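You operate a simulated robot arm through the tools that you are given. There is no shell and no other tool. Be economical: measure what you need, move in short steps, check, and stop when the job is done.

You run a simulated two-armed robot. Do the job below in one go: nothing can be reset, and whatever is moved stays where it is left.

TASK
Put the red card from the top of the grey table on the orange disc there. Put one of the red plugs from the top of the grey table on the sill of the hand booth. Put one of the blue plugs from the top of the grey table on the top of the cool down rack. Pick up the white cartridge with one hand, pass it to the other hand and put it on the top of the grey table. Lift the green feed lid open. Any order will do. Set down upright: red card, red plug, blue plug, white cartridge.

Only the result counts: the job must be done as asked and must still hold three seconds after the hand-in. Knocking over, shifting, dropping, spilling or breaking anything else fails it. Lids that push on must go on centred and level and be pressed home; caps that screw on are set level and turned clockwise until they are tight.

THE ROBOT
Two 7-joint arms with two-finger parallel grippers on one trunk, on a base that drives. Base frame: it is fixed to the floor where the robot stands at the start and does not move with it; the origin is under the middle of the robot, x ahead of it, y to its left, z up. Lengths are in cm, angles in rad, forces in N, time in s.
The left shoulder is at the start at [7, 13.4, 115.1], the right one opposite. With the tool pointing down near the work surface each hand reaches from about 10 to 64 cm from the robot's upright axis, wherever it stands, measured 20 degrees to its own side. Places, roughly: blue plug [75, 25, 75]; green feed lid [-120, -150, 80]; orange disc [50, -50, 75]; red card (5x4x8 cm) [50, 0, 80]; red plug [75, 25, 75]; sill of the hand booth (22x23 cm) [-114, -330, 82]; top of the cool down rack [200, 310, 90]; top of the grey table [60, 0, 80]; white cartridge (6x6x12 cm) [230, 300, 90]. Payload 1.57 kg a hand.
The TCP of each hand is the grasp point between the finger pads, 3 cm short of the fingertips. In the tool frame z runs along the fingers and y along their closing line. Largest opening 8 cm; finger width 1.7, thickness 1.2; the body of the gripper, 4 by 8.2 cm, starts 8 cm behind the TCP.
Orientation is told as [roll, pitch, yaw] about the base's x, y, z axes, in that order, counted from this pose: with the fingers straight down and closing along the base's y, the tool's x points along the base's -x, its y along +y and its z along -z.

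THE INTERFACE
- The arms move only by the tool step_arm. It takes "left_moves", "right_moves" or both (then of equal length, played together; a hand with none holds still); each is a list of rows, each a list of 7 numbers: the shift along the tool's x, y, z in cm, then the turn, a rotation vector about the tool's x, y, z in rad, then the opening, from 0 (shut) to 1 (fully open). In form: [[tx, ty, tz, ax, ay, az, hand], ...]. A call has 1 to 20 rows; each row shifts and turns the commanded pose from where the row before left it, along the tool's axes as they then stand. Each row takes 0.2 s and may step no farther than 5 cm and 0.15 rad from the row before; otherwise, or with a gripper value out of range, the whole call is refused. Where a pose cannot be reached the arm comes as near as it can. A force on the tool above 40 N (or 10 N above the force at the start of the call, whichever is more), or a blocked arm, ends the call early, and 0.2 s more pass. Each finger travels about 15.3 cm/s and halts on what it meets, pressing with about 24 N; the grip force reading is that of the motor and also rises with nothing between the fingers. The clock runs only during rows and for 0.2 s after the last one: add rows that do not move to give the fingers time. It gives the time, the measured TCP pose, the force on the tool (base axes), the opening and the grip force at its end, in the units of the frame above (readings bear some noise), with the torque about the TCP (base axes, N m) and any sound that the robot's microphone picked up, and new pictures: "views" is both (left out), scene, wrist or none (wrist: the cameras of the hands that moved).
- Cameras (640 x 400 px; columns grow to the right, rows downward): "scene" is now at [13.55, -1.92, 136.78]; the picture's right is [-0.21, -0.98, 0.00], its down [-0.65, 0.14, -0.75] and it looks along [0.73, -0.15, -0.67] (base axes); focal length 292 px, centre (320, 200). "left" rides on the left gripper at [7.2, 0.7, -12.2] in its tool frame; the picture's right is [-0.09, 1.00, 0.00], its down [-0.84, -0.08, -0.54] and it looks along [-0.54, -0.05, 0.84] (tool axes); focal length 238 px, centre (320, 200). "right" rides on the right gripper at [7.2, -0.7, -12.2] in its tool frame; the picture's right is [0.09, 1.00, 0.00], its down [-0.84, 0.08, -0.54] and it looks along [-0.54, 0.05, 0.84] (tool axes); focal length 238 px, centre (320, 200). There is no depth. A picture from a camera that has moved, and an enlarged one, comes with that camera's place and axes in the base frame and with its lens.
- lift_body(by): slides the trunk up (or, below 0, down) by that many cm; the arms and the scene camera ride with it, the base frame stays. It gives what a move gives, with no picture.
- base_move(legs): drives the robot by 1 to 6 legs, each [ahead, left, turn to the left] in cm, cm and rad, along the robot's own axes; the way and the turn of a leg run together, so that a leg with both is an arc; at most 150 cm and 3.142 rad a leg. The arms and the cameras ride along, it lands a little off, and it stops where it bumps. It gives what a move gives, and a new picture of the scene camera.
- aim_head(pan, tilt): turns the head with the scene camera to pan (to the left, within 1.501 rad either way) and tilt (down, from -0.506 to 1.204), counted from straight ahead of the robot. It gives what a move gives, and a new picture of the scene camera.
- zoom(camera, box): a new picture of the part [left, top, right, bottom] of that camera's present view, enlarged. The clock stands still meanwhile.
- job_done(): hands the job in; it is judged then, once.

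Go step by step. Nothing tells you exact positions but the pictures and the camera data: compare them with the known pose of the tool, close in by small moves and look again before you grip or let go. The budget is 165 turns and 260 pictures, counting those below and the enlarged ones. Unless the task says otherwise, let go and move clear before handing in, and close with one line.

The tools are called after "Request:" by a JSON object that holds its "fn" and its "kwargs". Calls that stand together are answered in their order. step_arm: Moves the arms, as the interface text tells. Its arguments: {"type":"object","properties":{"left_moves":{"type":"array","items":{"type":"array","items":{"type":"number"}}},"right_moves":{"type":"array","items":{"type":"array","items":{"type":"number"}}},"views":{"type":"string","enum":["both","scene","wrist","none"]}},"required":[]} The other tools are called the same way: lift_body (by) slides the trunk up or down; base_move (legs) drives the base; aim_head (pan, tilt) turns the head that bears the scene camera; zoom (camera, box) takes an enlarged picture of a part of a camera's view; job_done () hands the job in.

At the start:

```text
time: 0.0
left_eef_pos: [43.04, 18.92, 109.41]
left_tcp_rot: [0.0, -0.001, -0.002]
left_ft_force: [0.1, -1.2, 0.1]
left_torque: [0.01, 0.0, 0.0]
left_opening: 7.99
left_gripper_force: 0.1
right_eef_pos: [43.1, -12.76, 105.84]
right_tcp_rot: [0.0, 0.0, 0.0]
right_ft_force: [-0.3, -0.2, 0.1]
right_torque: [-0.02, 0.0, 0.02]
right_opening: 8.01
right_gripper_force: 0.1
trunk travel left (down, up): [-72.5, 21.5]
robot x, y, heading: [-0.38, -0.06, -0.002]
head pan, tilt: [-0.208, 0.728]
```

scene: 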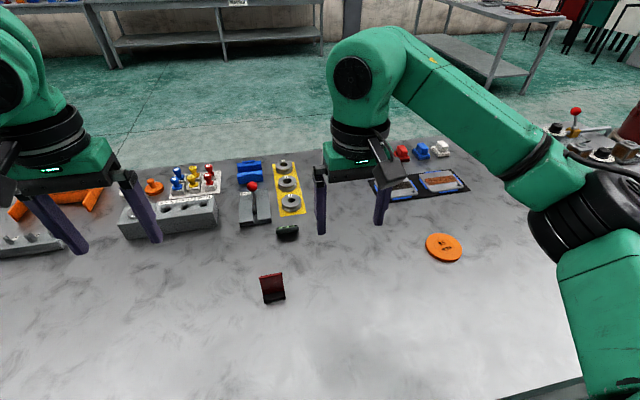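
right: 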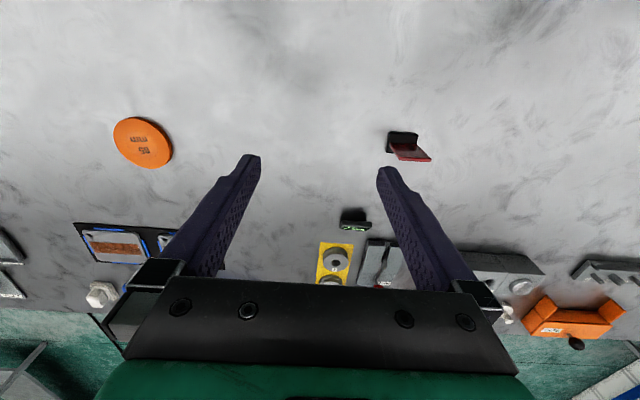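
left: 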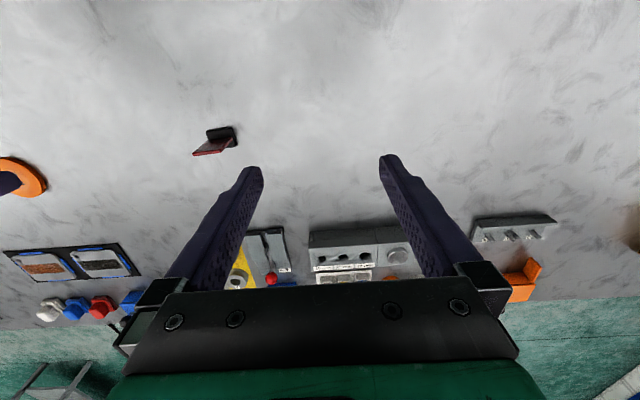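

I see the card near [46, 2], the disc near [52, -41], and small plugs further back on the table. I'll enlarge these before moving.

Request:
{"fn": "zoom", "kwargs": {"camera": "scene", "box": [120, 140, 320, 310]}}

Request:
{"fn": "zoom", "kwargs": {"camera": "scene", "box": [370, 120, 500, 270]}}

Request:
{"fn": "zoom", "kwargs": {"camera": "right", "box": [330, 110, 460, 190]}}

```text
2.35 times, centred on (220, 225) of scene
camera zoom: at [13.55, -1.92, 136.78], right [-0.21, -0.98, 0.0], down [-0.65, 0.14, -0.75], along [0.73, -0.15, -0.67], focal length 688 px, centre (555, 141)
```

zoom: 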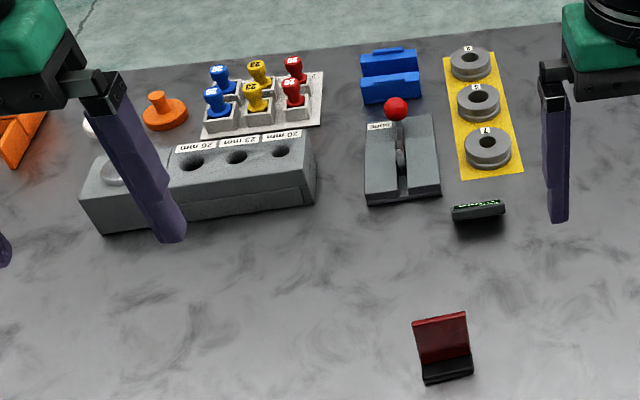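

```text
2.67 times, centred on (435, 195) of scene
camera zoom: at [13.55, -1.92, 136.78], right [-0.21, -0.98, 0.0], down [-0.65, 0.14, -0.75], along [0.73, -0.15, -0.67], focal length 779 px, centre (13, 213)
```

zoom: 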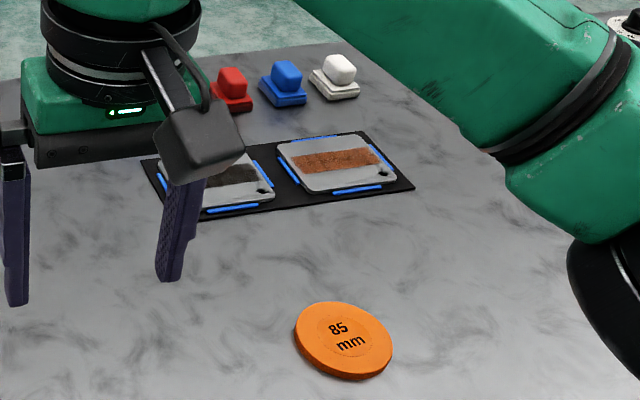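

```text
4.92 times, centred on (395, 150) of right
camera zoom: at [35.84, -13.51, 117.94], right [-0.09, 1.0, 0.0], down [0.84, 0.08, 0.54], along [0.54, 0.05, -0.84], focal length 1173 px, centre (-49, 446)
```

zoom: 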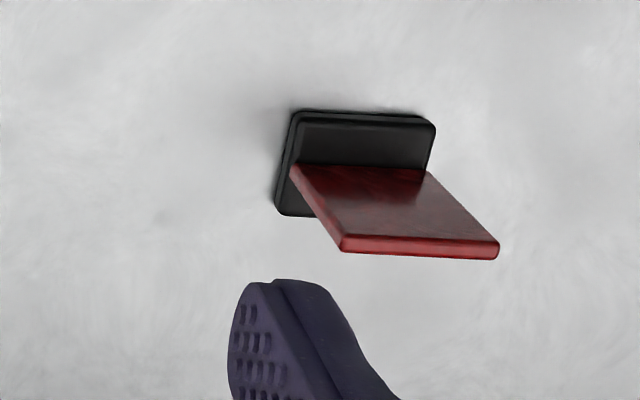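

The red and blue plugs with handles sit in the tray near [88, 21], and the card stands in a black foot at about [47.4, 0.7] with its thin side along x. I'll move the right hand above it and turn a quarter.

Request:
{"fn": "step_arm", "kwargs": {"right_moves": [[-1.07, 3.37, 1.5, 0, 0, 0, 1], [-1.07, 3.37, 1.5, 0, 0, 0, 1], [-1.07, 3.37, 1.5, 0, 0, 0, 1], [-1.07, 3.37, 1.5, 0, 0, 0, 1], [0, 0, 0, 0, 0, 0.1428, 1], [0, 0, 0, 0, 0, 0.1428, 1], [0, 0, 0, 0, 0, 0.1428, 1], [0, 0, 0, 0, 0, 0.1428, 1], [0, 0, 0, 0, 0, 0.1428, 1], [0, 0, 0, 0, 0, 0.1428, 1], [0, 0, 0, 0, 0, 0.1428, 1], [0, 0, 0, 0, 0, 0.1428, 1], [0, 0, 0, 0, 0, 0.1428, 1], [0, 0, 0, 0, 0, 0.1428, 1], [0, 0, 0, 0, 0, 0.1428, 1], [0, 0, 0, 0, 0, 0, 1]]}}

```text
time: 3.4
left_eef_pos: [43.18, 19.06, 109.44]
left_tcp_rot: [0.0, 0.0, 0.0]
left_ft_force: [-0.4, 0.6, -0.2]
left_torque: [0.01, -0.01, 0.01]
left_opening: 8.01
left_gripper_force: 0.0
right_eef_pos: [47.32, 0.67, 100.0]
right_tcp_rot: [0.0, -0.002, -1.571]
right_ft_force: [0.1, 0.1, 0.3]
right_torque: [0.0, 0.0, 0.01]
right_opening: 8.0
right_gripper_force: 0.0
trunk travel left (down, up): [-72.5, 21.5]
robot x, y, heading: [-0.04, -0.22, -0.003]
head pan, tilt: [-0.208, 0.728]
camera scene: at [13.55, -1.92, 136.78], right [-0.21, -0.98, 0.0], down [-0.65, 0.14, -0.75], along [0.73, -0.15, -0.67], focal length 292 px, centre (320, 200)
camera right: at [46.67, 7.86, 111.95], right [1.0, 0.09, 0.0], down [0.08, -0.84, 0.54], along [0.05, -0.54, -0.84], focal length 238 px, centre (320, 200)
```

scene: 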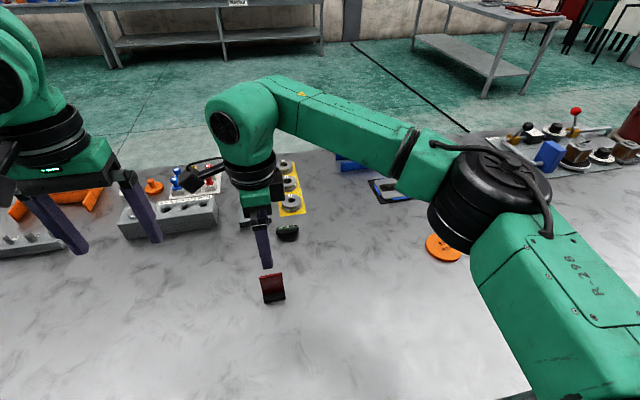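
right: 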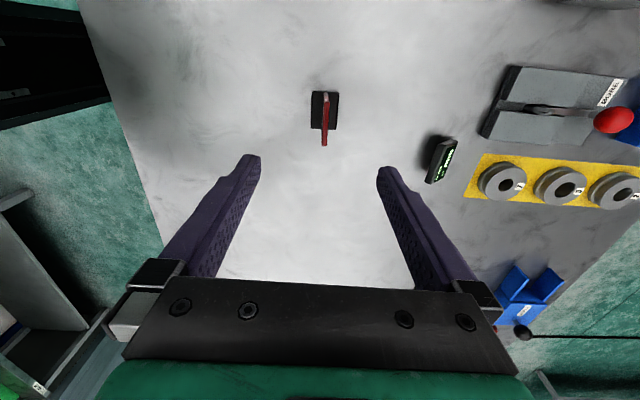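

The card lines up between the fingers (about [47.9, 1.0]). I'll go down and look before gripping.

Request:
{"fn": "step_arm", "kwargs": {"right_moves": [[0.2, 0.5, 3.5, 0, 0, 0, 1], [0.2, 0, 3.5, 0, 0, 0, 1], [0, 0, 3.5, 0, 0, 0, 1], [0, 0, 3.5, 0, 0, 0, 1], [0, 0, 0, 0, 0, 0, 1]]}}

```text
time: 4.6
left_eef_pos: [43.05, 18.98, 109.44]
left_tcp_rot: [0.001, -0.001, 0.001]
left_ft_force: [0.0, -0.3, 0.9]
left_torque: [0.02, 0.03, 0.01]
left_opening: 8.01
left_gripper_force: 0.0
right_eef_pos: [47.9, 1.09, 85.97]
right_tcp_rot: [-0.001, 0.0, -1.569]
right_ft_force: [-0.2, 0.4, -0.1]
right_torque: [-0.01, -0.01, -0.01]
right_opening: 7.98
right_gripper_force: 0.0
trunk travel left (down, up): [-72.5, 21.5]
robot x, y, heading: [-0.38, 0.27, 0.003]
head pan, tilt: [-0.208, 0.728]
camera scene: at [13.51, -1.92, 136.78], right [-0.21, -0.98, 0.0], down [-0.65, 0.14, -0.75], along [0.73, -0.15, -0.67], focal length 292 px, centre (320, 200)
camera right: at [47.17, 8.27, 97.92], right [1.0, 0.09, 0.0], down [0.08, -0.84, 0.54], along [0.05, -0.54, -0.84], focal length 238 px, centre (320, 200)
```

scene: 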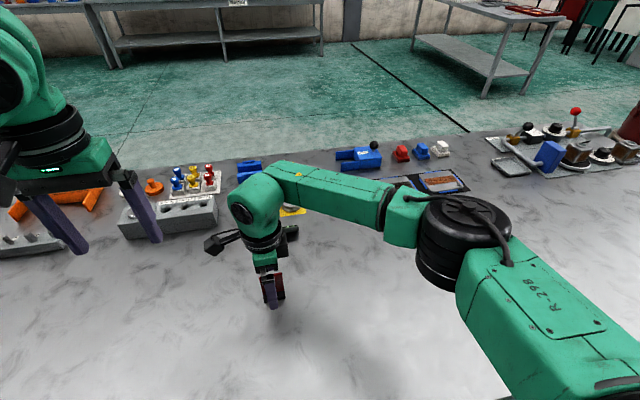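
right: 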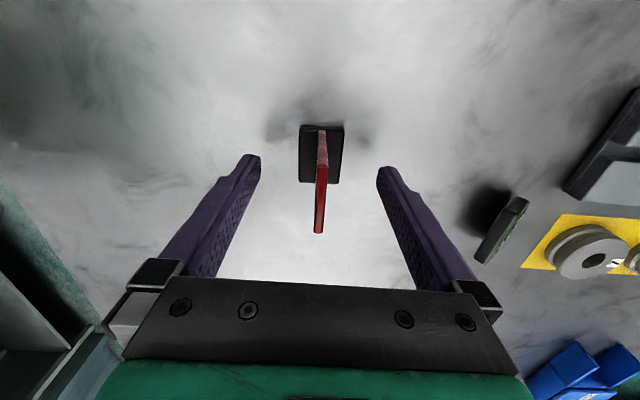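

The card is centred between the fingers, so I'll close on it and lift slightly.

Request:
{"fn": "step_arm", "kwargs": {"right_moves": [[0.4, 0, 0, 0, 0, 0, 1], [0, 0, 0, 0, 0, 0, 0.5], [0, 0, 0, 0, 0, 0, 0], [0, 0, 0, 0, 0, 0, 0], [0, 0, 0, 0, 0, 0, 0], [0, 0, -2, 0, 0, 0, 0], [0, 0, -4, 0, 0, 0, 0], [0, 0, -4, 0, 0, 0, 0], [0, 0, 0, 0, 0, 0, 0]], "views": "wrist"}}

```text
time: 6.6
left_eef_pos: [43.18, 18.99, 109.43]
left_tcp_rot: [-0.001, 0.004, 0.001]
left_ft_force: [-0.8, -0.3, 0.8]
left_torque: [-0.02, 0.02, -0.01]
left_opening: 8.0
left_gripper_force: 0.1
right_eef_pos: [47.73, 1.49, 95.83]
right_tcp_rot: [-0.002, -0.001, -1.571]
right_ft_force: [-0.1, -0.1, -0.2]
right_torque: [0.0, -0.01, 0.0]
right_opening: 0.56
right_gripper_force: 23.9
trunk travel left (down, up): [-72.5, 21.5]
robot x, y, heading: [-0.04, 0.12, 0.002]
head pan, tilt: [-0.208, 0.728]
camera right: at [47.05, 8.63, 107.86], right [1.0, 0.09, 0.0], down [0.08, -0.84, 0.54], along [0.05, -0.54, -0.84], focal length 238 px, centre (320, 200)
```

right: 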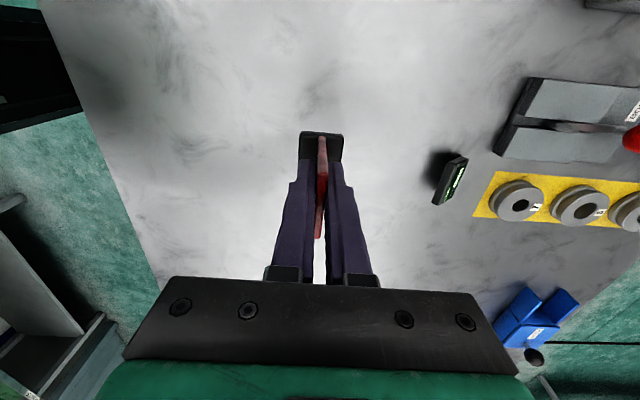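

The card is held. I'll carry it across to above the disc at about [51.2, -40.5].

Request:
{"fn": "step_arm", "kwargs": {"right_moves": [[-4.67, 0.38, 0, 0, 0, 0, 0], [-4.67, 0.38, 0, 0, 0, 0, 0], [-4.67, 0.38, 0, 0, 0, 0, 0], [-4.67, 0.38, 0, 0, 0, 0, 0], [-4.67, 0.38, 0, 0, 0, 0, 0], [-4.67, 0.38, 0, 0, 0, 0, 0], [-4.67, 0.38, 0, 0, 0, 0, 0], [-4.67, 0.38, 0, 0, 0, 0, 0], [-4.67, 0.38, 0, 0, 0, 0, 0], [0, 0, 0, 0, 0, 0, 0], [0, 0, 0, 0, 0, 0, 0]]}}

```text
time: 9.0
left_eef_pos: [43.09, 18.93, 109.53]
left_tcp_rot: [0.001, 0.001, 0.0]
left_ft_force: [0.9, 0.0, -0.2]
left_torque: [0.0, 0.02, -0.02]
left_opening: 7.97
left_gripper_force: 0.0
right_eef_pos: [51.31, -40.47, 95.81]
right_tcp_rot: [-0.001, 0.0, -1.57]
right_ft_force: [-0.1, 0.0, -1.3]
right_torque: [0.03, 0.01, 0.0]
right_opening: 0.55
right_gripper_force: 24.5
trunk travel left (down, up): [-72.5, 21.5]
robot x, y, heading: [-0.01, -0.15, 0.003]
head pan, tilt: [-0.208, 0.728]
camera scene: at [13.56, -1.94, 136.78], right [-0.21, -0.98, 0.0], down [-0.65, 0.14, -0.75], along [0.73, -0.15, -0.67], focal length 292 px, centre (320, 200)
camera right: at [50.58, -33.35, 107.68], right [1.0, 0.09, 0.0], down [0.08, -0.84, 0.54], along [0.05, -0.54, -0.84], focal length 238 px, centre (320, 200)
```

scene: 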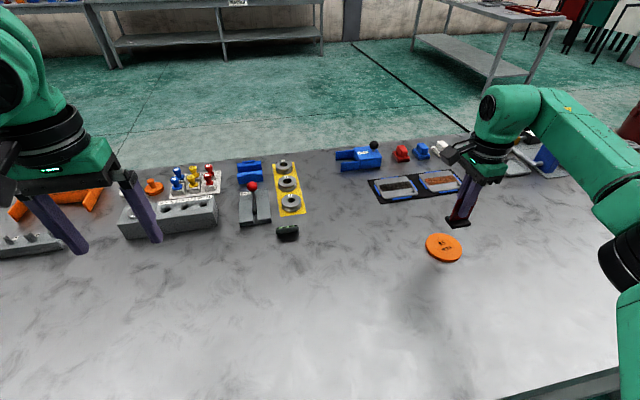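
right: 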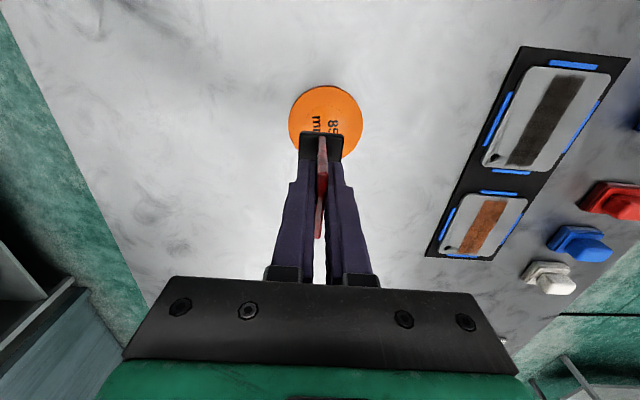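

The disc centre is about [51.7, -40.3], so a tiny correction is needed. I'll lower to just above it.

Request:
{"fn": "step_arm", "kwargs": {"right_moves": [[-0.3, 0.4, 2.5, 0, 0, 0, 0], [0, 0, 2.5, 0, 0, 0, 0], [0, 0, 2, 0, 0, 0, 0], [0, 0, 0, 0, 0, 0, 0]]}}

Request:
{"fn": "zoom", "kwargs": {"camera": "scene", "box": [400, 180, 500, 280]}}

```text
time: 10.0
left_eef_pos: [42.99, 18.87, 109.44]
left_tcp_rot: [0.001, -0.001, 0.0]
left_ft_force: [0.4, -0.8, -0.5]
left_torque: [-0.02, -0.01, -0.01]
left_opening: 7.99
left_gripper_force: 0.1
right_eef_pos: [51.57, -41.07, 88.69]
right_tcp_rot: [0.001, -0.001, -1.571]
right_ft_force: [0.4, -0.4, -0.6]
right_torque: [-0.03, 0.01, 0.0]
right_opening: 0.54
right_gripper_force: 23.8
trunk travel left (down, up): [-72.5, 21.5]
robot x, y, heading: [0.23, 0.0, 0.005]
head pan, tilt: [-0.208, 0.728]
camera scene: at [13.56, -1.93, 136.78], right [-0.21, -0.98, 0.0], down [-0.65, 0.14, -0.75], along [0.73, -0.15, -0.67], focal length 292 px, centre (320, 200)
camera right: at [50.99, -33.82, 100.76], right [1.0, 0.09, 0.0], down [0.08, -0.84, 0.54], along [0.05, -0.54, -0.84], focal length 238 px, centre (320, 200)
```

scene: 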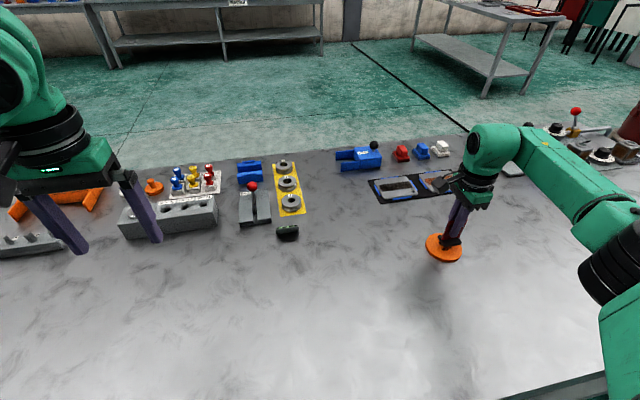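
right: 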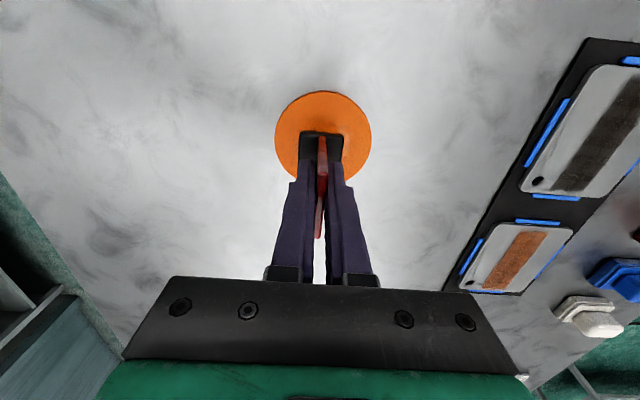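

```text
4.00 times, centred on (450, 230) of scene
camera zoom: at [13.56, -1.93, 136.78], right [-0.21, -0.98, 0.0], down [-0.65, 0.14, -0.75], along [0.73, -0.15, -0.67], focal length 1169 px, centre (-200, 80)
```

zoom: 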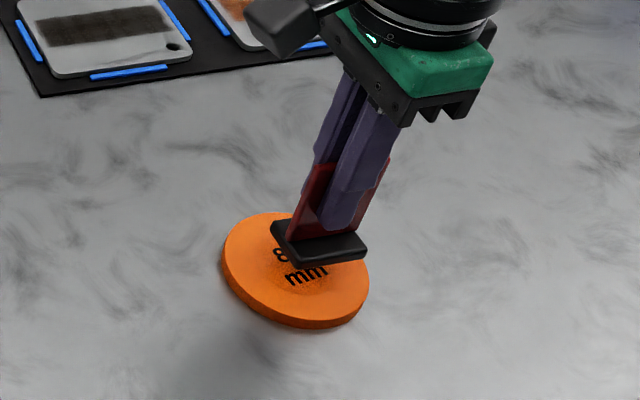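

The foot hangs about 1–2 cm above the disc and is nearly centred. I'll ease down until contact.

Request:
{"fn": "step_arm", "kwargs": {"right_moves": [[0.3, 0.2, 0.5, 0, 0, 0, 0], [0, 0, 0.4, 0, 0, 0, 0], [0, 0, 0.2, 0, 0, 0, 0], [0, 0, 0.2, 0, 0, 0, 0], [0, 0, 0, 0, 0, 0, 0]], "views": "none"}}

Request:
{"fn": "zoom", "kwargs": {"camera": "scene", "box": [400, 180, 500, 280]}}

```text
time: 11.2
left_eef_pos: [43.19, 18.96, 109.43]
left_tcp_rot: [0.0, 0.0, 0.001]
left_ft_force: [-0.1, 0.5, -0.2]
left_torque: [-0.05, 0.01, 0.0]
left_opening: 8.01
left_gripper_force: 0.1
right_eef_pos: [51.99, -40.63, 87.46]
right_tcp_rot: [0.0, 0.0, -1.571]
right_ft_force: [0.2, 0.4, 0.0]
right_torque: [-0.01, -0.03, -0.01]
right_opening: 0.53
right_gripper_force: 23.6
trunk travel left (down, up): [-72.5, 21.5]
robot x, y, heading: [0.07, -0.37, -0.006]
head pan, tilt: [-0.208, 0.728]
```

```text
4.00 times, centred on (450, 230) of scene
camera zoom: at [13.56, -1.94, 136.78], right [-0.21, -0.98, 0.0], down [-0.65, 0.14, -0.75], along [0.73, -0.15, -0.67], focal length 1169 px, centre (-200, 80)
```

zoom: 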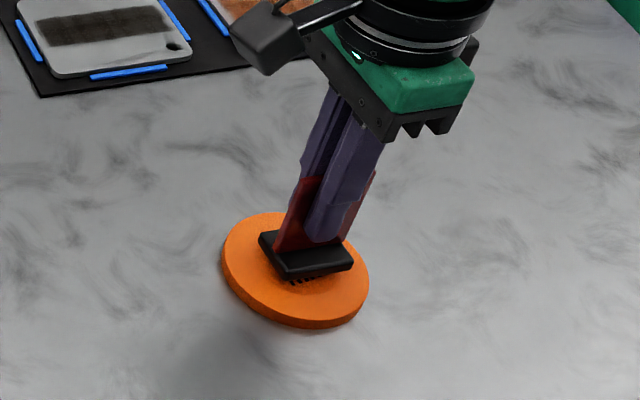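

Still a small gap; I'll continue in fine steps.

Request:
{"fn": "step_arm", "kwargs": {"right_moves": [[0, 0, 0.15, 0, 0, 0, 0], [0, 0, 0.15, 0, 0, 0, 0], [0, 0, 0.15, 0, 0, 0, 0], [0, 0, 0.1, 0, 0, 0, 0]], "views": "none"}}

Request:
{"fn": "zoom", "kwargs": {"camera": "scene", "box": [400, 180, 500, 280]}}

```text
time: 12.2
left_eef_pos: [43.14, 18.93, 109.48]
left_tcp_rot: [-0.002, -0.001, 0.0]
left_ft_force: [-0.8, 0.5, -0.3]
left_torque: [0.02, 0.01, 0.02]
left_opening: 8.0
left_gripper_force: 0.2
right_eef_pos: [52.01, -40.52, 87.05]
right_tcp_rot: [0.0, -0.001, -1.568]
right_ft_force: [-0.8, -0.5, -1.3]
right_torque: [-0.01, -0.02, 0.04]
right_opening: 0.55
right_gripper_force: 23.5
trunk travel left (down, up): [-72.5, 21.5]
robot x, y, heading: [0.26, 0.46, 0.004]
head pan, tilt: [-0.208, 0.728]
```

```text
4.00 times, centred on (450, 230) of scene
camera zoom: at [13.56, -1.94, 136.78], right [-0.21, -0.98, 0.0], down [-0.65, 0.14, -0.75], along [0.73, -0.15, -0.67], focal length 1169 px, centre (-200, 80)
```

zoom: 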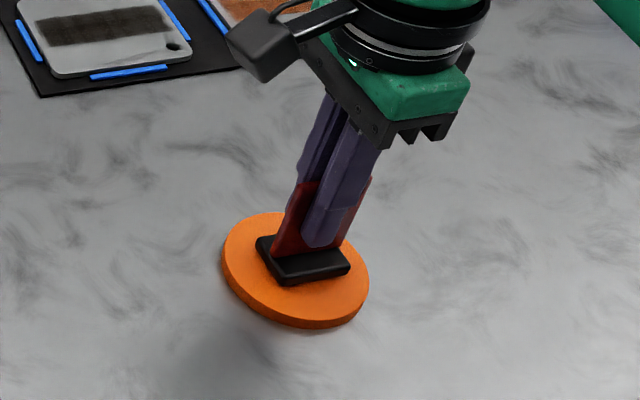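

Request:
{"fn": "step_arm", "kwargs": {"right_moves": [[0, 0, 0.1, 0, 0, 0, 0], [0, 0, 0.1, 0, 0, 0, 0], [0, 0, 0.1, 0, 0, 0, 0], [0, 0, 0.1, 0, 0, 0, 0], [0, 0, 0, 0, 0, 0, 0]], "views": "none"}}

```text
time: 13.4
left_eef_pos: [42.95, 19.03, 109.41]
left_tcp_rot: [-0.001, 0.001, 0.0]
left_ft_force: [-0.1, -0.2, -1.0]
left_torque: [-0.01, 0.01, 0.01]
left_opening: 7.97
left_gripper_force: 0.0
right_eef_pos: [51.74, -40.61, 86.86]
right_tcp_rot: [0.003, -0.001, -1.571]
right_ft_force: [1.7, -4.7, 11.8]
right_torque: [-0.34, -0.09, 0.02]
right_opening: 0.53
right_gripper_force: 23.9
trunk travel left (down, up): [-72.5, 21.5]
robot x, y, heading: [-0.04, -0.3, -0.002]
head pan, tilt: [-0.208, 0.728]
```

The foot touches the disc (about 12 N). I'll ease off a little, open, and rise.

Request:
{"fn": "step_arm", "kwargs": {"right_moves": [[0, 0, -0.12, 0, 0, 0, 0], [0, 0, 0, 0, 0, 0, 0.1], [0, 0, 0, 0, 0, 0, 0.3], [0, 0, 0, 0, 0, 0, 0.6], [0, 0, 0, 0, 0, 0, 0.6], [0, 0, -3, 0, 0, 0, 0.6], [0, 0, -4, 0, 0, 0, 0.6], [0, 0, -5, 0, 0, 0, 1], [0, 0, -5, 0, 0, 0, 1], [0, 0, 0, 0, 0, 0, 1]]}}

Request:
{"fn": "zoom", "kwargs": {"camera": "scene", "box": [400, 180, 500, 280]}}

```text
time: 15.6
left_eef_pos: [43.13, 18.94, 109.44]
left_tcp_rot: [-0.001, 0.001, 0.0]
left_ft_force: [-0.3, -0.1, -0.3]
left_torque: [-0.01, -0.01, -0.04]
left_opening: 8.01
left_gripper_force: 0.0
right_eef_pos: [51.97, -40.61, 103.56]
right_tcp_rot: [0.001, 0.001, -1.571]
right_ft_force: [-0.2, -0.7, 0.4]
right_torque: [0.01, -0.01, 0.0]
right_opening: 7.98
right_gripper_force: 0.1
trunk travel left (down, up): [-72.5, 21.5]
robot x, y, heading: [-0.18, -0.14, 0.002]
head pan, tilt: [-0.208, 0.728]
camera scene: at [13.59, -1.98, 136.77], right [-0.21, -0.98, 0.0], down [-0.65, 0.14, -0.75], along [0.73, -0.15, -0.67], focal length 292 px, centre (320, 200)
camera right: at [51.28, -33.54, 115.54], right [1.0, 0.09, 0.0], down [0.08, -0.84, 0.54], along [0.05, -0.54, -0.84], focal length 238 px, centre (320, 200)
```

scene: 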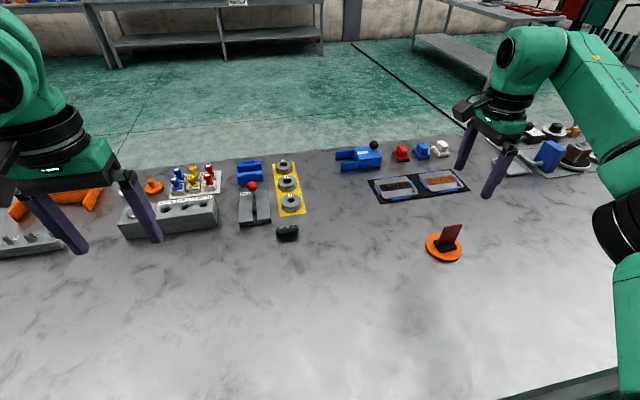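
right: 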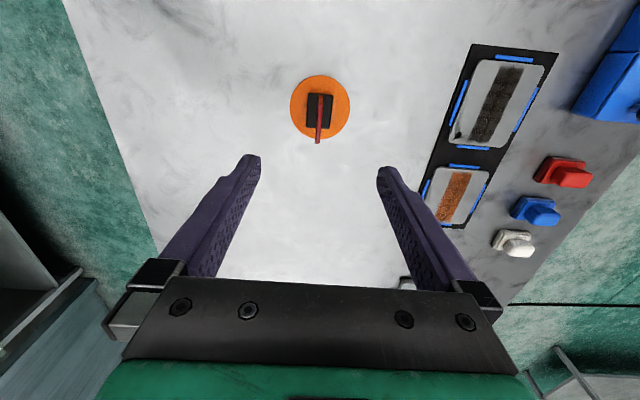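

```text
4.00 times, centred on (450, 230) of scene
camera zoom: at [13.59, -1.98, 136.77], right [-0.21, -0.98, 0.0], down [-0.65, 0.14, -0.75], along [0.73, -0.15, -0.67], focal length 1169 px, centre (-200, 80)
```

zoom: 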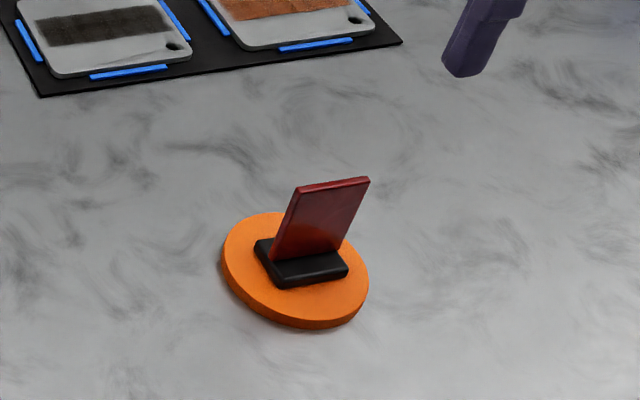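

The card stands on the disc. The plugs are out of reach from here, so I'll look at the front edge of the table and around the room to plan the drive.

Request:
{"fn": "aim_head", "kwargs": {"pan": 0.0, "tilt": 1.2}}

Request:
{"fn": "aim_head", "kwargs": {"pan": 0.9, "tilt": 0.35}}

Request:
{"fn": "aim_head", "kwargs": {"pan": -1.2, "tilt": 0.45}}

```text
time: 16.5
left_eef_pos: [43.07, 18.9, 109.45]
left_tcp_rot: [0.001, 0.0, 0.0]
left_ft_force: [-0.4, -0.2, -0.4]
left_torque: [-0.02, 0.02, -0.02]
left_opening: 8.01
left_gripper_force: 0.1
right_eef_pos: [51.9, -40.56, 103.55]
right_tcp_rot: [0.0, 0.0, -1.572]
right_ft_force: [-1.2, 0.4, 0.6]
right_torque: [0.01, -0.02, -0.01]
right_opening: 7.99
right_gripper_force: 0.0
trunk travel left (down, up): [-72.5, 21.5]
robot x, y, heading: [0.35, -0.09, 0.002]
head pan, tilt: [0.0, 1.201]
camera scene: at [10.93, -0.2, 133.42], right [0.0, -1.0, 0.0], down [-0.93, 0.0, -0.36], along [0.36, 0.0, -0.93], focal length 292 px, centre (320, 200)
```

scene: 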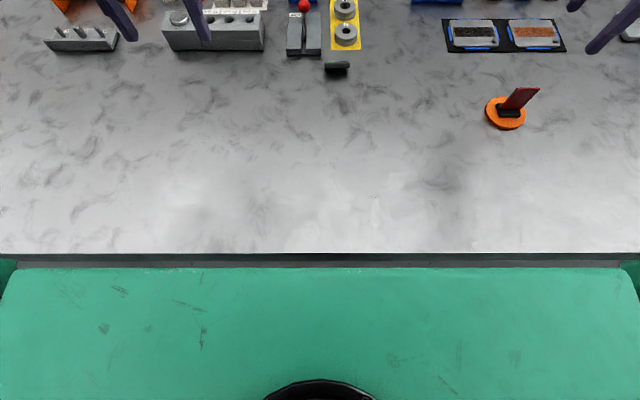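

```text
time: 17.7
left_eef_pos: [43.08, 18.94, 109.48]
left_tcp_rot: [0.0, 0.001, 0.0]
left_ft_force: [-0.2, -0.4, -0.4]
left_torque: [-0.02, 0.01, -0.02]
left_opening: 8.0
left_gripper_force: 0.1
right_eef_pos: [51.98, -40.61, 103.56]
right_tcp_rot: [-0.001, 0.001, -1.57]
right_ft_force: [0.1, -0.7, -0.1]
right_torque: [-0.03, 0.0, 0.0]
right_opening: 7.99
right_gripper_force: 0.0
trunk travel left (down, up): [-72.5, 21.5]
robot x, y, heading: [0.11, -0.11, 0.001]
head pan, tilt: [0.901, 0.351]
camera scene: at [11.14, 7.08, 140.15], right [0.78, -0.62, 0.0], down [-0.21, -0.27, -0.94], along [0.58, 0.74, -0.34], focal length 292 px, centre (320, 200)
```

scene: 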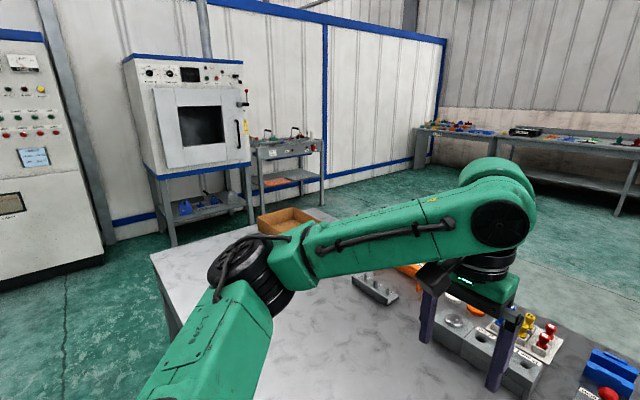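

```text
time: 19.7
left_eef_pos: [43.14, 18.92, 109.33]
left_tcp_rot: [0.0, 0.0, -0.001]
left_ft_force: [0.2, 0.1, 0.2]
left_torque: [0.01, 0.0, -0.01]
left_opening: 7.98
left_gripper_force: 0.1
right_eef_pos: [52.02, -40.71, 103.62]
right_tcp_rot: [0.0, 0.0, -1.571]
right_ft_force: [0.1, 0.4, -0.3]
right_torque: [0.01, 0.01, 0.02]
right_opening: 8.0
right_gripper_force: 0.0
trunk travel left (down, up): [-72.5, 21.5]
robot x, y, heading: [-0.1, 0.06, -0.001]
head pan, tilt: [-1.201, 0.45]
camera scene: at [8.68, -8.77, 139.24], right [-0.93, -0.36, 0.0], down [-0.16, 0.41, -0.9], along [0.33, -0.84, -0.44], focal length 292 px, centre (320, 200)
```

scene: 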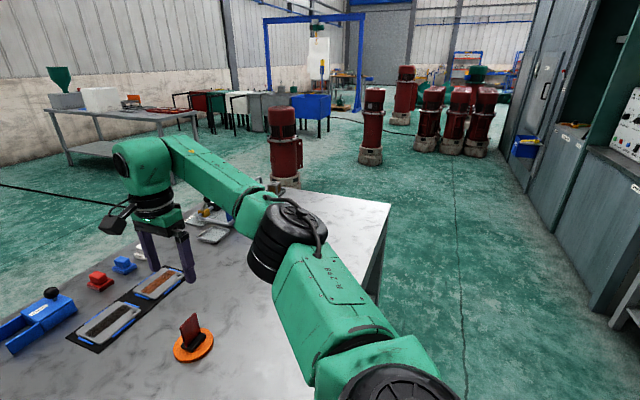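

The robot stands against the front edge of the table, so I'll drive around the left end to reach the plugs from behind. First back off, then slide left.

Request:
{"fn": "aim_head", "kwargs": {"pan": 1.3, "tilt": 0.4}}

Request:
{"fn": "base_move", "kwargs": {"legs": [[-40, 0, 0], [0, 100, 0], [0, 90, 0]]}}

```text
time: 22.0
left_eef_pos: [43.06, 19.02, 109.49]
left_tcp_rot: [0.0, 0.001, -0.001]
left_ft_force: [0.2, -0.4, 0.4]
left_torque: [-0.02, 0.0, -0.03]
left_opening: 7.99
left_gripper_force: 0.1
right_eef_pos: [52.06, -40.64, 103.53]
right_tcp_rot: [0.0, 0.001, -1.572]
right_ft_force: [-0.6, -0.4, -0.1]
right_torque: [0.0, 0.0, 0.02]
right_opening: 8.02
right_gripper_force: 0.0
trunk travel left (down, up): [-72.5, 21.5]
robot x, y, heading: [0.01, 0.3, -0.007]
head pan, tilt: [1.3, 0.4]
camera scene: at [7.83, 8.72, 139.7], right [0.96, -0.27, 0.0], down [-0.1, -0.37, -0.92], along [0.25, 0.89, -0.39], focal length 292 px, centre (320, 200)
```

scene: 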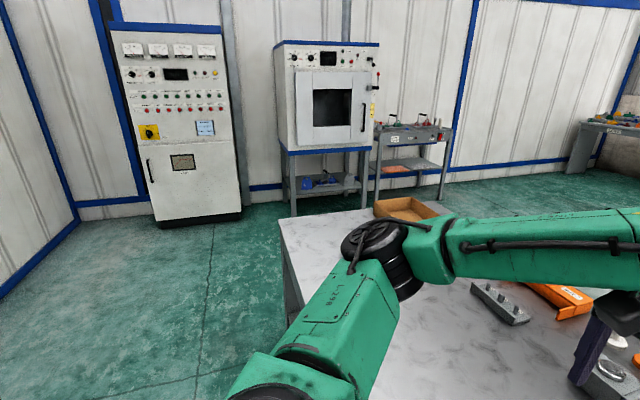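

```text
time: 33.6
left_eef_pos: [0.97, 209.04, 109.42]
left_tcp_rot: [0.001, -0.001, 0.008]
left_ft_force: [0.1, 0.4, 0.6]
left_torque: [-0.01, -0.02, -0.04]
left_opening: 8.01
left_gripper_force: 0.1
right_eef_pos: [10.36, 149.5, 103.64]
right_tcp_rot: [0.001, -0.001, -1.561]
right_ft_force: [-0.4, 0.8, -0.6]
right_torque: [0.0, -0.01, 0.02]
right_opening: 8.04
right_gripper_force: 0.0
trunk travel left (down, up): [-72.5, 21.5]
robot x, y, heading: [-42.04, 189.3, 0.009]
head pan, tilt: [1.3, 0.4]
camera scene: at [-34.19, 198.48, 139.71], right [0.97, -0.26, 0.0], down [-0.1, -0.38, -0.92], along [0.24, 0.89, -0.39], focal length 292 px, centre (320, 200)
```

scene: 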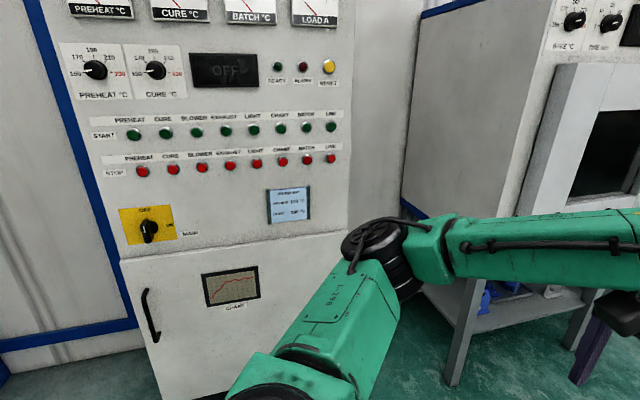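

The corridor is clear. I'll drive ahead past the table end, then turn round to face the table's back.

Request:
{"fn": "base_move", "kwargs": {"legs": [[100, 0, 0], [100, 0, 0], [0, 0, -1.571], [0, 0, -1.571]]}}

Request:
{"fn": "aim_head", "kwargs": {"pan": 0.5, "tilt": 0.5}}

Request:
{"fn": "aim_head", "kwargs": {"pan": -1.3, "tilt": 0.5}}

```text
time: 51.4
left_eef_pos: [115.81, 172.77, 109.48]
left_tcp_rot: [-0.001, 0.001, 3.09]
left_ft_force: [0.4, -0.7, -0.2]
left_torque: [0.0, 0.01, -0.04]
left_opening: 8.0
left_gripper_force: 0.0
right_eef_pos: [109.85, 232.86, 103.57]
right_tcp_rot: [0.0, -0.001, 1.523]
right_ft_force: [0.5, -0.6, 1.1]
right_torque: [-0.03, 0.01, -0.03]
right_opening: 8.0
right_gripper_force: 0.1
trunk travel left (down, up): [-72.5, 21.5]
robot x, y, heading: [159.72, 189.25, 3.089]
head pan, tilt: [1.3, 0.4]
camera scene: at [152.12, 180.8, 139.7], right [-0.95, 0.32, 0.0], down [0.12, 0.37, -0.92], along [-0.29, -0.87, -0.39], focal length 292 px, centre (320, 200)
```

scene: 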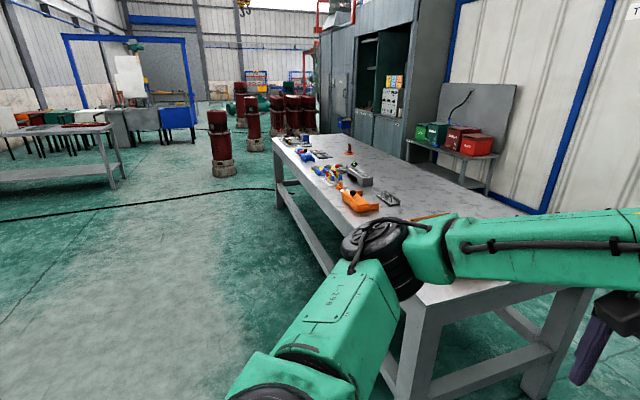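

```text
time: 52.5
left_eef_pos: [115.77, 172.74, 109.46]
left_tcp_rot: [-0.001, 0.001, 3.091]
left_ft_force: [-0.5, 0.4, 1.2]
left_torque: [-0.01, 0.0, -0.01]
left_opening: 8.0
left_gripper_force: 0.2
right_eef_pos: [109.95, 232.66, 103.5]
right_tcp_rot: [0.0, 0.0, 1.522]
right_ft_force: [-0.5, -0.3, -0.6]
right_torque: [0.0, -0.01, -0.01]
right_opening: 8.01
right_gripper_force: 0.0
trunk travel left (down, up): [-72.5, 21.5]
robot x, y, heading: [159.96, 189.73, 3.089]
head pan, tilt: [0.499, 0.499]
camera scene: at [146.84, 185.65, 138.79], right [-0.43, 0.9, 0.0], down [0.43, 0.21, -0.88], along [-0.79, -0.38, -0.48], focal length 292 px, centre (320, 200)
```

scene: 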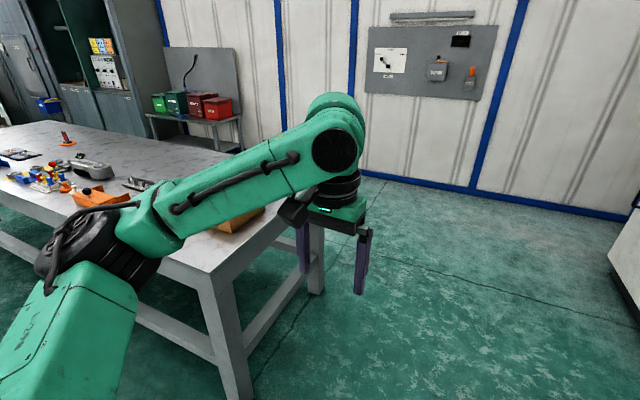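

```text
time: 54.3
left_eef_pos: [115.82, 172.77, 109.41]
left_tcp_rot: [0.002, 0.0, 3.091]
left_ft_force: [0.3, 0.5, 0.5]
left_torque: [0.01, -0.01, 0.0]
left_opening: 8.01
left_gripper_force: 0.0
right_eef_pos: [109.74, 232.76, 103.55]
right_tcp_rot: [-0.001, -0.001, 1.52]
right_ft_force: [-1.0, -0.4, -0.4]
right_torque: [0.02, -0.01, -0.01]
right_opening: 7.99
right_gripper_force: 0.1
trunk travel left (down, up): [-72.5, 21.5]
robot x, y, heading: [159.69, 189.7, 3.09]
head pan, tilt: [-1.3, 0.499]
camera scene: at [153.04, 198.49, 138.79], right [0.98, 0.22, 0.0], down [0.11, -0.47, -0.88], along [-0.19, 0.86, -0.48], focal length 292 px, centre (320, 200)
```

scene: 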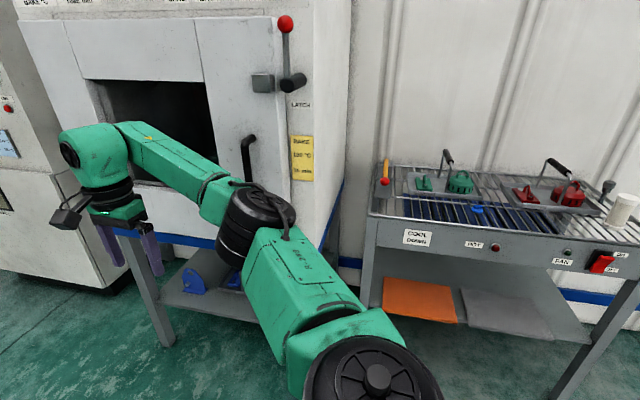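

The rack and cartridge are visible. First I'll slide along the back of the table to the plug tray.

Request:
{"fn": "base_move", "kwargs": {"legs": [[0, 0, 0.05], [0, 100, 0], [0, 65, 0]]}}

Request:
{"fn": "aim_head", "kwargs": {"pan": 0.0, "tilt": 0.75}}

```text
time: 63.2
left_eef_pos: [115.52, 3.68, 109.4]
left_tcp_rot: [0.001, -0.001, 3.13]
left_ft_force: [0.1, 0.6, -0.8]
left_torque: [0.01, 0.0, 0.0]
left_opening: 7.98
left_gripper_force: 0.1
right_eef_pos: [107.4, 63.44, 103.45]
right_tcp_rot: [0.001, -0.001, 1.559]
right_ft_force: [0.3, 0.7, 0.8]
right_torque: [-0.01, -0.04, 0.02]
right_opening: 8.01
right_gripper_force: 0.0
trunk travel left (down, up): [-72.5, 21.5]
robot x, y, heading: [159.02, 22.05, 3.128]
head pan, tilt: [-1.3, 0.499]
camera scene: at [151.78, 30.8, 138.78], right [0.97, 0.25, 0.0], down [0.12, -0.46, -0.88], along [-0.22, 0.85, -0.48], focal length 292 px, centre (320, 200)
```

scene: 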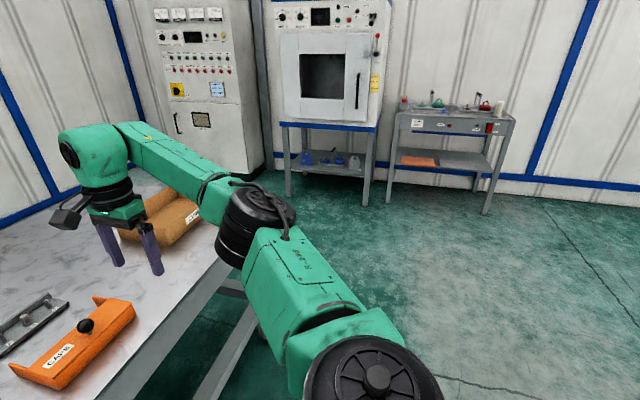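

```text
time: 64.7
left_eef_pos: [115.52, 3.74, 109.5]
left_tcp_rot: [0.0, -0.001, 3.129]
left_ft_force: [0.6, 0.5, 0.6]
left_torque: [0.01, 0.01, 0.02]
left_opening: 8.0
left_gripper_force: 0.1
right_eef_pos: [107.31, 63.35, 103.64]
right_tcp_rot: [0.0, 0.001, 1.56]
right_ft_force: [0.2, -0.5, 0.5]
right_torque: [0.03, -0.02, 0.01]
right_opening: 8.0
right_gripper_force: 0.0
trunk travel left (down, up): [-72.5, 21.5]
robot x, y, heading: [158.97, 22.26, 3.128]
head pan, tilt: [0.0, 0.75]
camera scene: at [145.82, 22.05, 136.59], right [0.01, 1.0, 0.0], down [0.68, -0.01, -0.73], along [-0.73, 0.01, -0.68], focal length 292 px, centre (320, 200)
```

scene: 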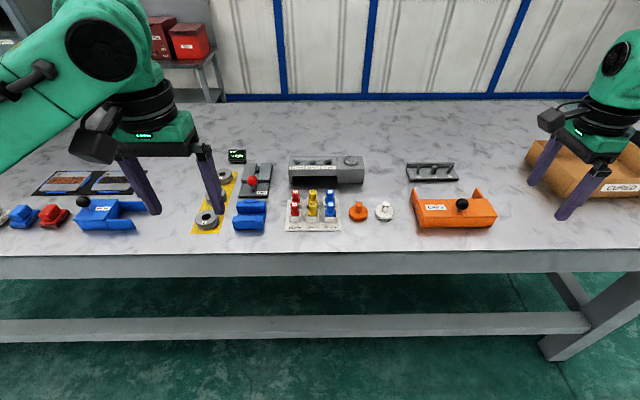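

The tray is right ahead at about [93, 21]. I'll move ahead a bit and take a close look.

Request:
{"fn": "base_move", "kwargs": {"legs": [[18, 0, 0.01]]}}

Request:
{"fn": "zoom", "kwargs": {"camera": "scene", "box": [260, 190, 380, 290]}}

```text
time: 66.2
left_eef_pos: [97.89, 3.28, 109.55]
left_tcp_rot: [-0.001, -0.001, 3.138]
left_ft_force: [-0.3, 0.4, 0.7]
left_torque: [0.0, 0.01, -0.02]
left_opening: 7.99
left_gripper_force: 0.0
right_eef_pos: [89.21, 62.95, 103.6]
right_tcp_rot: [0.002, 0.0, 1.568]
right_ft_force: [0.0, -0.3, 0.6]
right_torque: [0.0, 0.01, -0.04]
right_opening: 8.0
right_gripper_force: 0.1
trunk travel left (down, up): [-72.5, 21.5]
robot x, y, heading: [140.63, 22.32, 3.14]
head pan, tilt: [0.0, 0.75]
camera scene: at [128.15, 22.04, 136.62], right [0.0, 1.0, 0.0], down [0.68, 0.0, -0.73], along [-0.73, 0.0, -0.68], focal length 292 px, centre (320, 200)
```

scene: 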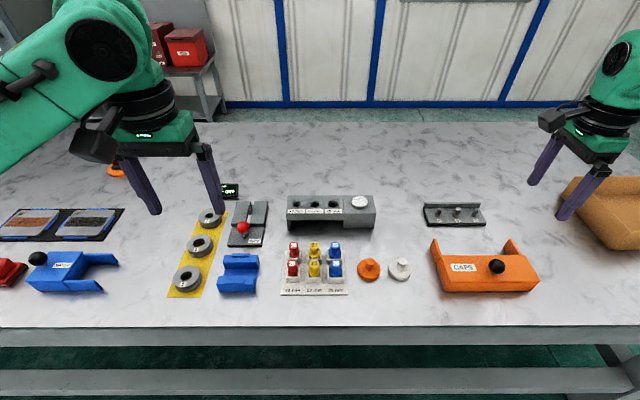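

```text
4.00 times, centred on (320, 240) of scene
camera zoom: at [128.15, 22.04, 136.62], right [0.0, 1.0, 0.0], down [0.68, 0.0, -0.73], along [-0.73, 0.0, -0.68], focal length 1169 px, centre (320, 40)
```

zoom: 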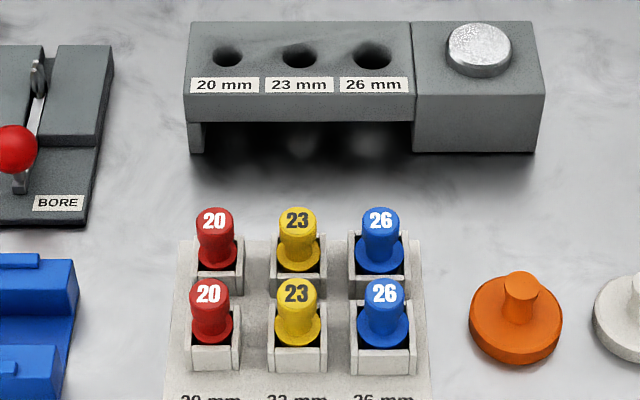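

The nearer blue plug ("26") stands at about [92.9, 25.4] with its knob top around z 86. I'll bring the left hand over it.

Request:
{"fn": "step_arm", "kwargs": {"left_moves": [[-0.83, -3.68, 0, 0, 0, 0, 0.8], [-0.83, -3.68, 0, 0, 0, 0, 0.6], [-0.83, -3.68, 0, 0, 0, 0, 0.5], [-0.83, -3.68, 0, 0, 0, 0, 0.4], [-0.83, -3.68, 0, 0, 0, 0, 0.38], [-0.83, -3.68, 0, 0, 0, 0, 0.38], [0, 0, 4, 0, 0, 0, 0.38], [0, 0, 4, 0, 0, 0, 0.38], [0, 0, 4, 0, 0, 0, 0.38], [0, 0, 0, 0, 0, 0, 0.38]]}}

Request:
{"fn": "zoom", "kwargs": {"camera": "left", "box": [240, 60, 400, 200]}}

Request:
{"fn": "zoom", "kwargs": {"camera": "scene", "box": [260, 190, 380, 290]}}

```text
time: 68.4
left_eef_pos: [93.0, 25.36, 97.55]
left_tcp_rot: [-0.001, 0.001, 3.141]
left_ft_force: [0.3, 0.4, 0.1]
left_torque: [0.02, 0.01, -0.02]
left_opening: 3.05
left_gripper_force: 0.1
right_eef_pos: [89.05, 62.83, 103.54]
right_tcp_rot: [0.002, -0.001, 1.567]
right_ft_force: [0.2, -0.5, -0.1]
right_torque: [0.0, -0.01, 0.0]
right_opening: 7.99
right_gripper_force: 0.1
trunk travel left (down, up): [-72.5, 21.5]
robot x, y, heading: [140.99, 22.09, 3.143]
head pan, tilt: [0.0, 0.75]
camera scene: at [127.96, 22.01, 136.59], right [0.0, 1.0, 0.0], down [0.68, 0.0, -0.73], along [-0.73, 0.0, -0.68], focal length 292 px, centre (320, 200)
camera left: at [100.11, 24.88, 109.55], right [-0.09, -1.0, 0.0], down [-0.84, 0.08, 0.54], along [-0.54, 0.05, -0.84], focal length 238 px, centre (320, 200)
```

scene: 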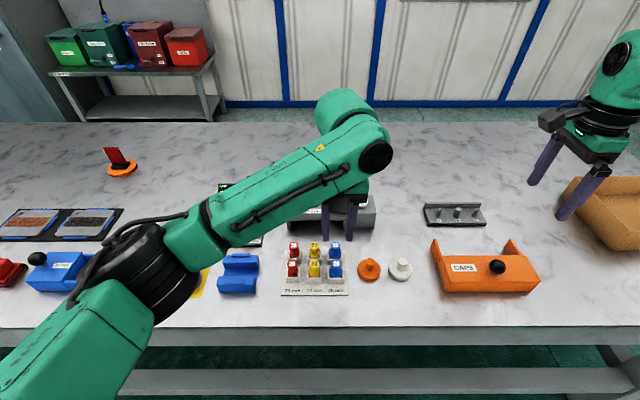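
left: 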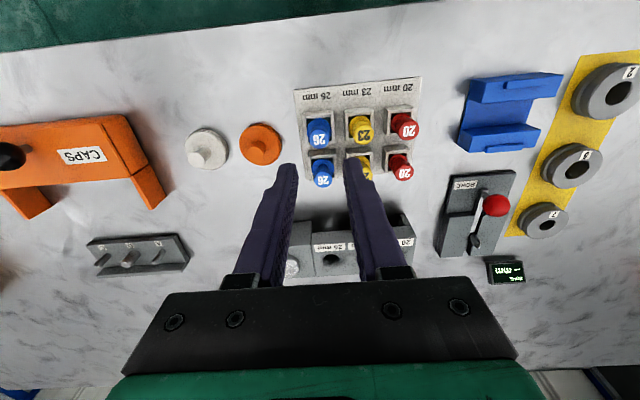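

```text
2.86 times, centred on (320, 130) of left
camera zoom: at [100.11, 24.88, 109.55], right [-0.09, -1.0, 0.0], down [-0.84, 0.08, 0.54], along [-0.54, 0.05, -0.84], focal length 681 px, centre (320, 400)
```

zoom: 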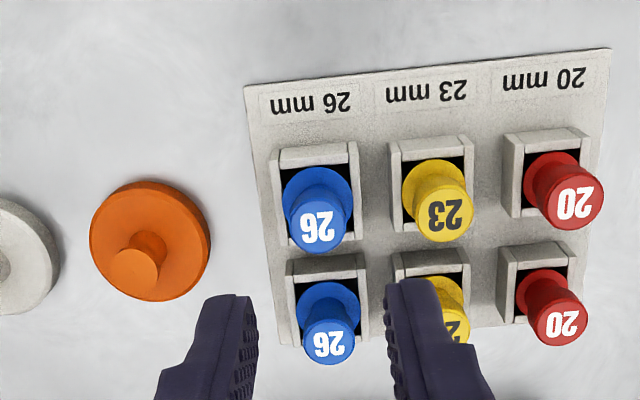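

```text
4.00 times, centred on (320, 240) of scene
camera zoom: at [127.96, 22.01, 136.59], right [0.0, 1.0, 0.0], down [0.68, 0.0, -0.73], along [-0.73, 0.0, -0.68], focal length 1169 px, centre (320, 40)
```

zoom: 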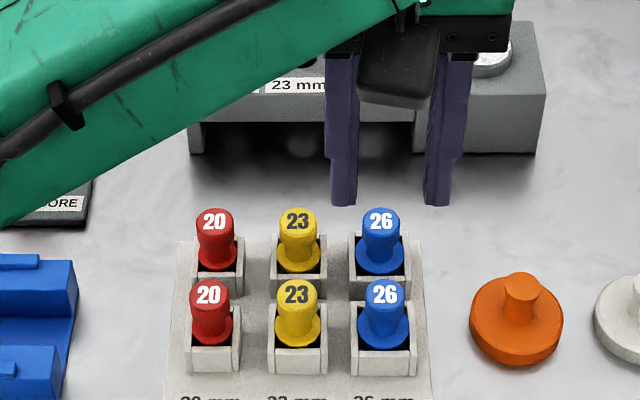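

The left hand needs about 0.9 cm further toward -x. I'll correct it and descend partway, then look again.

Request:
{"fn": "step_arm", "kwargs": {"left_moves": [[-0.9, -0.3, 0, 0, 0, 0, 0.38], [0, 0, 4, 0, 0, 0, 0.38], [0, 0, 3.5, 0, 0, 0, 0.38], [0, 0, 0, 0, 0, 0, 0.38]], "views": "none"}}

Request:
{"fn": "zoom", "kwargs": {"camera": "left", "box": [240, 100, 400, 240]}}

Request:
{"fn": "zoom", "kwargs": {"camera": "scene", "box": [260, 190, 380, 290]}}

```text
time: 69.4
left_eef_pos: [92.03, 25.91, 89.79]
left_tcp_rot: [0.001, -0.001, 3.137]
left_ft_force: [0.0, -0.1, 0.4]
left_torque: [0.0, 0.02, -0.04]
left_opening: 3.06
left_gripper_force: 0.1
right_eef_pos: [89.07, 63.01, 103.62]
right_tcp_rot: [0.001, -0.001, 1.569]
right_ft_force: [-0.4, 1.1, -0.3]
right_torque: [0.0, -0.01, 0.03]
right_opening: 8.0
right_gripper_force: 0.1
trunk travel left (down, up): [-72.5, 21.5]
robot x, y, heading: [141.02, 21.84, 3.141]
head pan, tilt: [0.0, 0.75]
```

```text
2.86 times, centred on (320, 170) of left
camera zoom: at [99.13, 25.32, 101.94], right [-0.09, -1.0, 0.0], down [-0.84, 0.08, 0.54], along [-0.54, 0.05, -0.84], focal length 681 px, centre (320, 286)
```

zoom: 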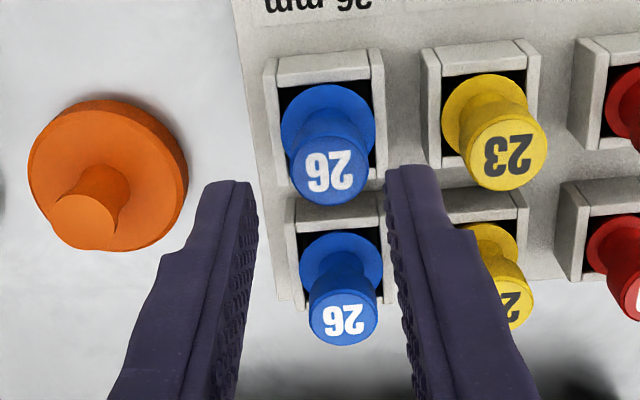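

```text
4.00 times, centred on (320, 240) of scene
camera zoom: at [127.96, 22.06, 136.59], right [0.0, 1.0, 0.0], down [0.68, 0.0, -0.73], along [-0.73, 0.0, -0.68], focal length 1169 px, centre (320, 40)
```

zoom: 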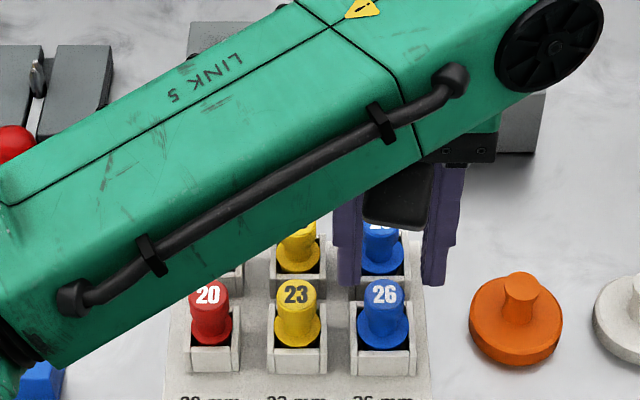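

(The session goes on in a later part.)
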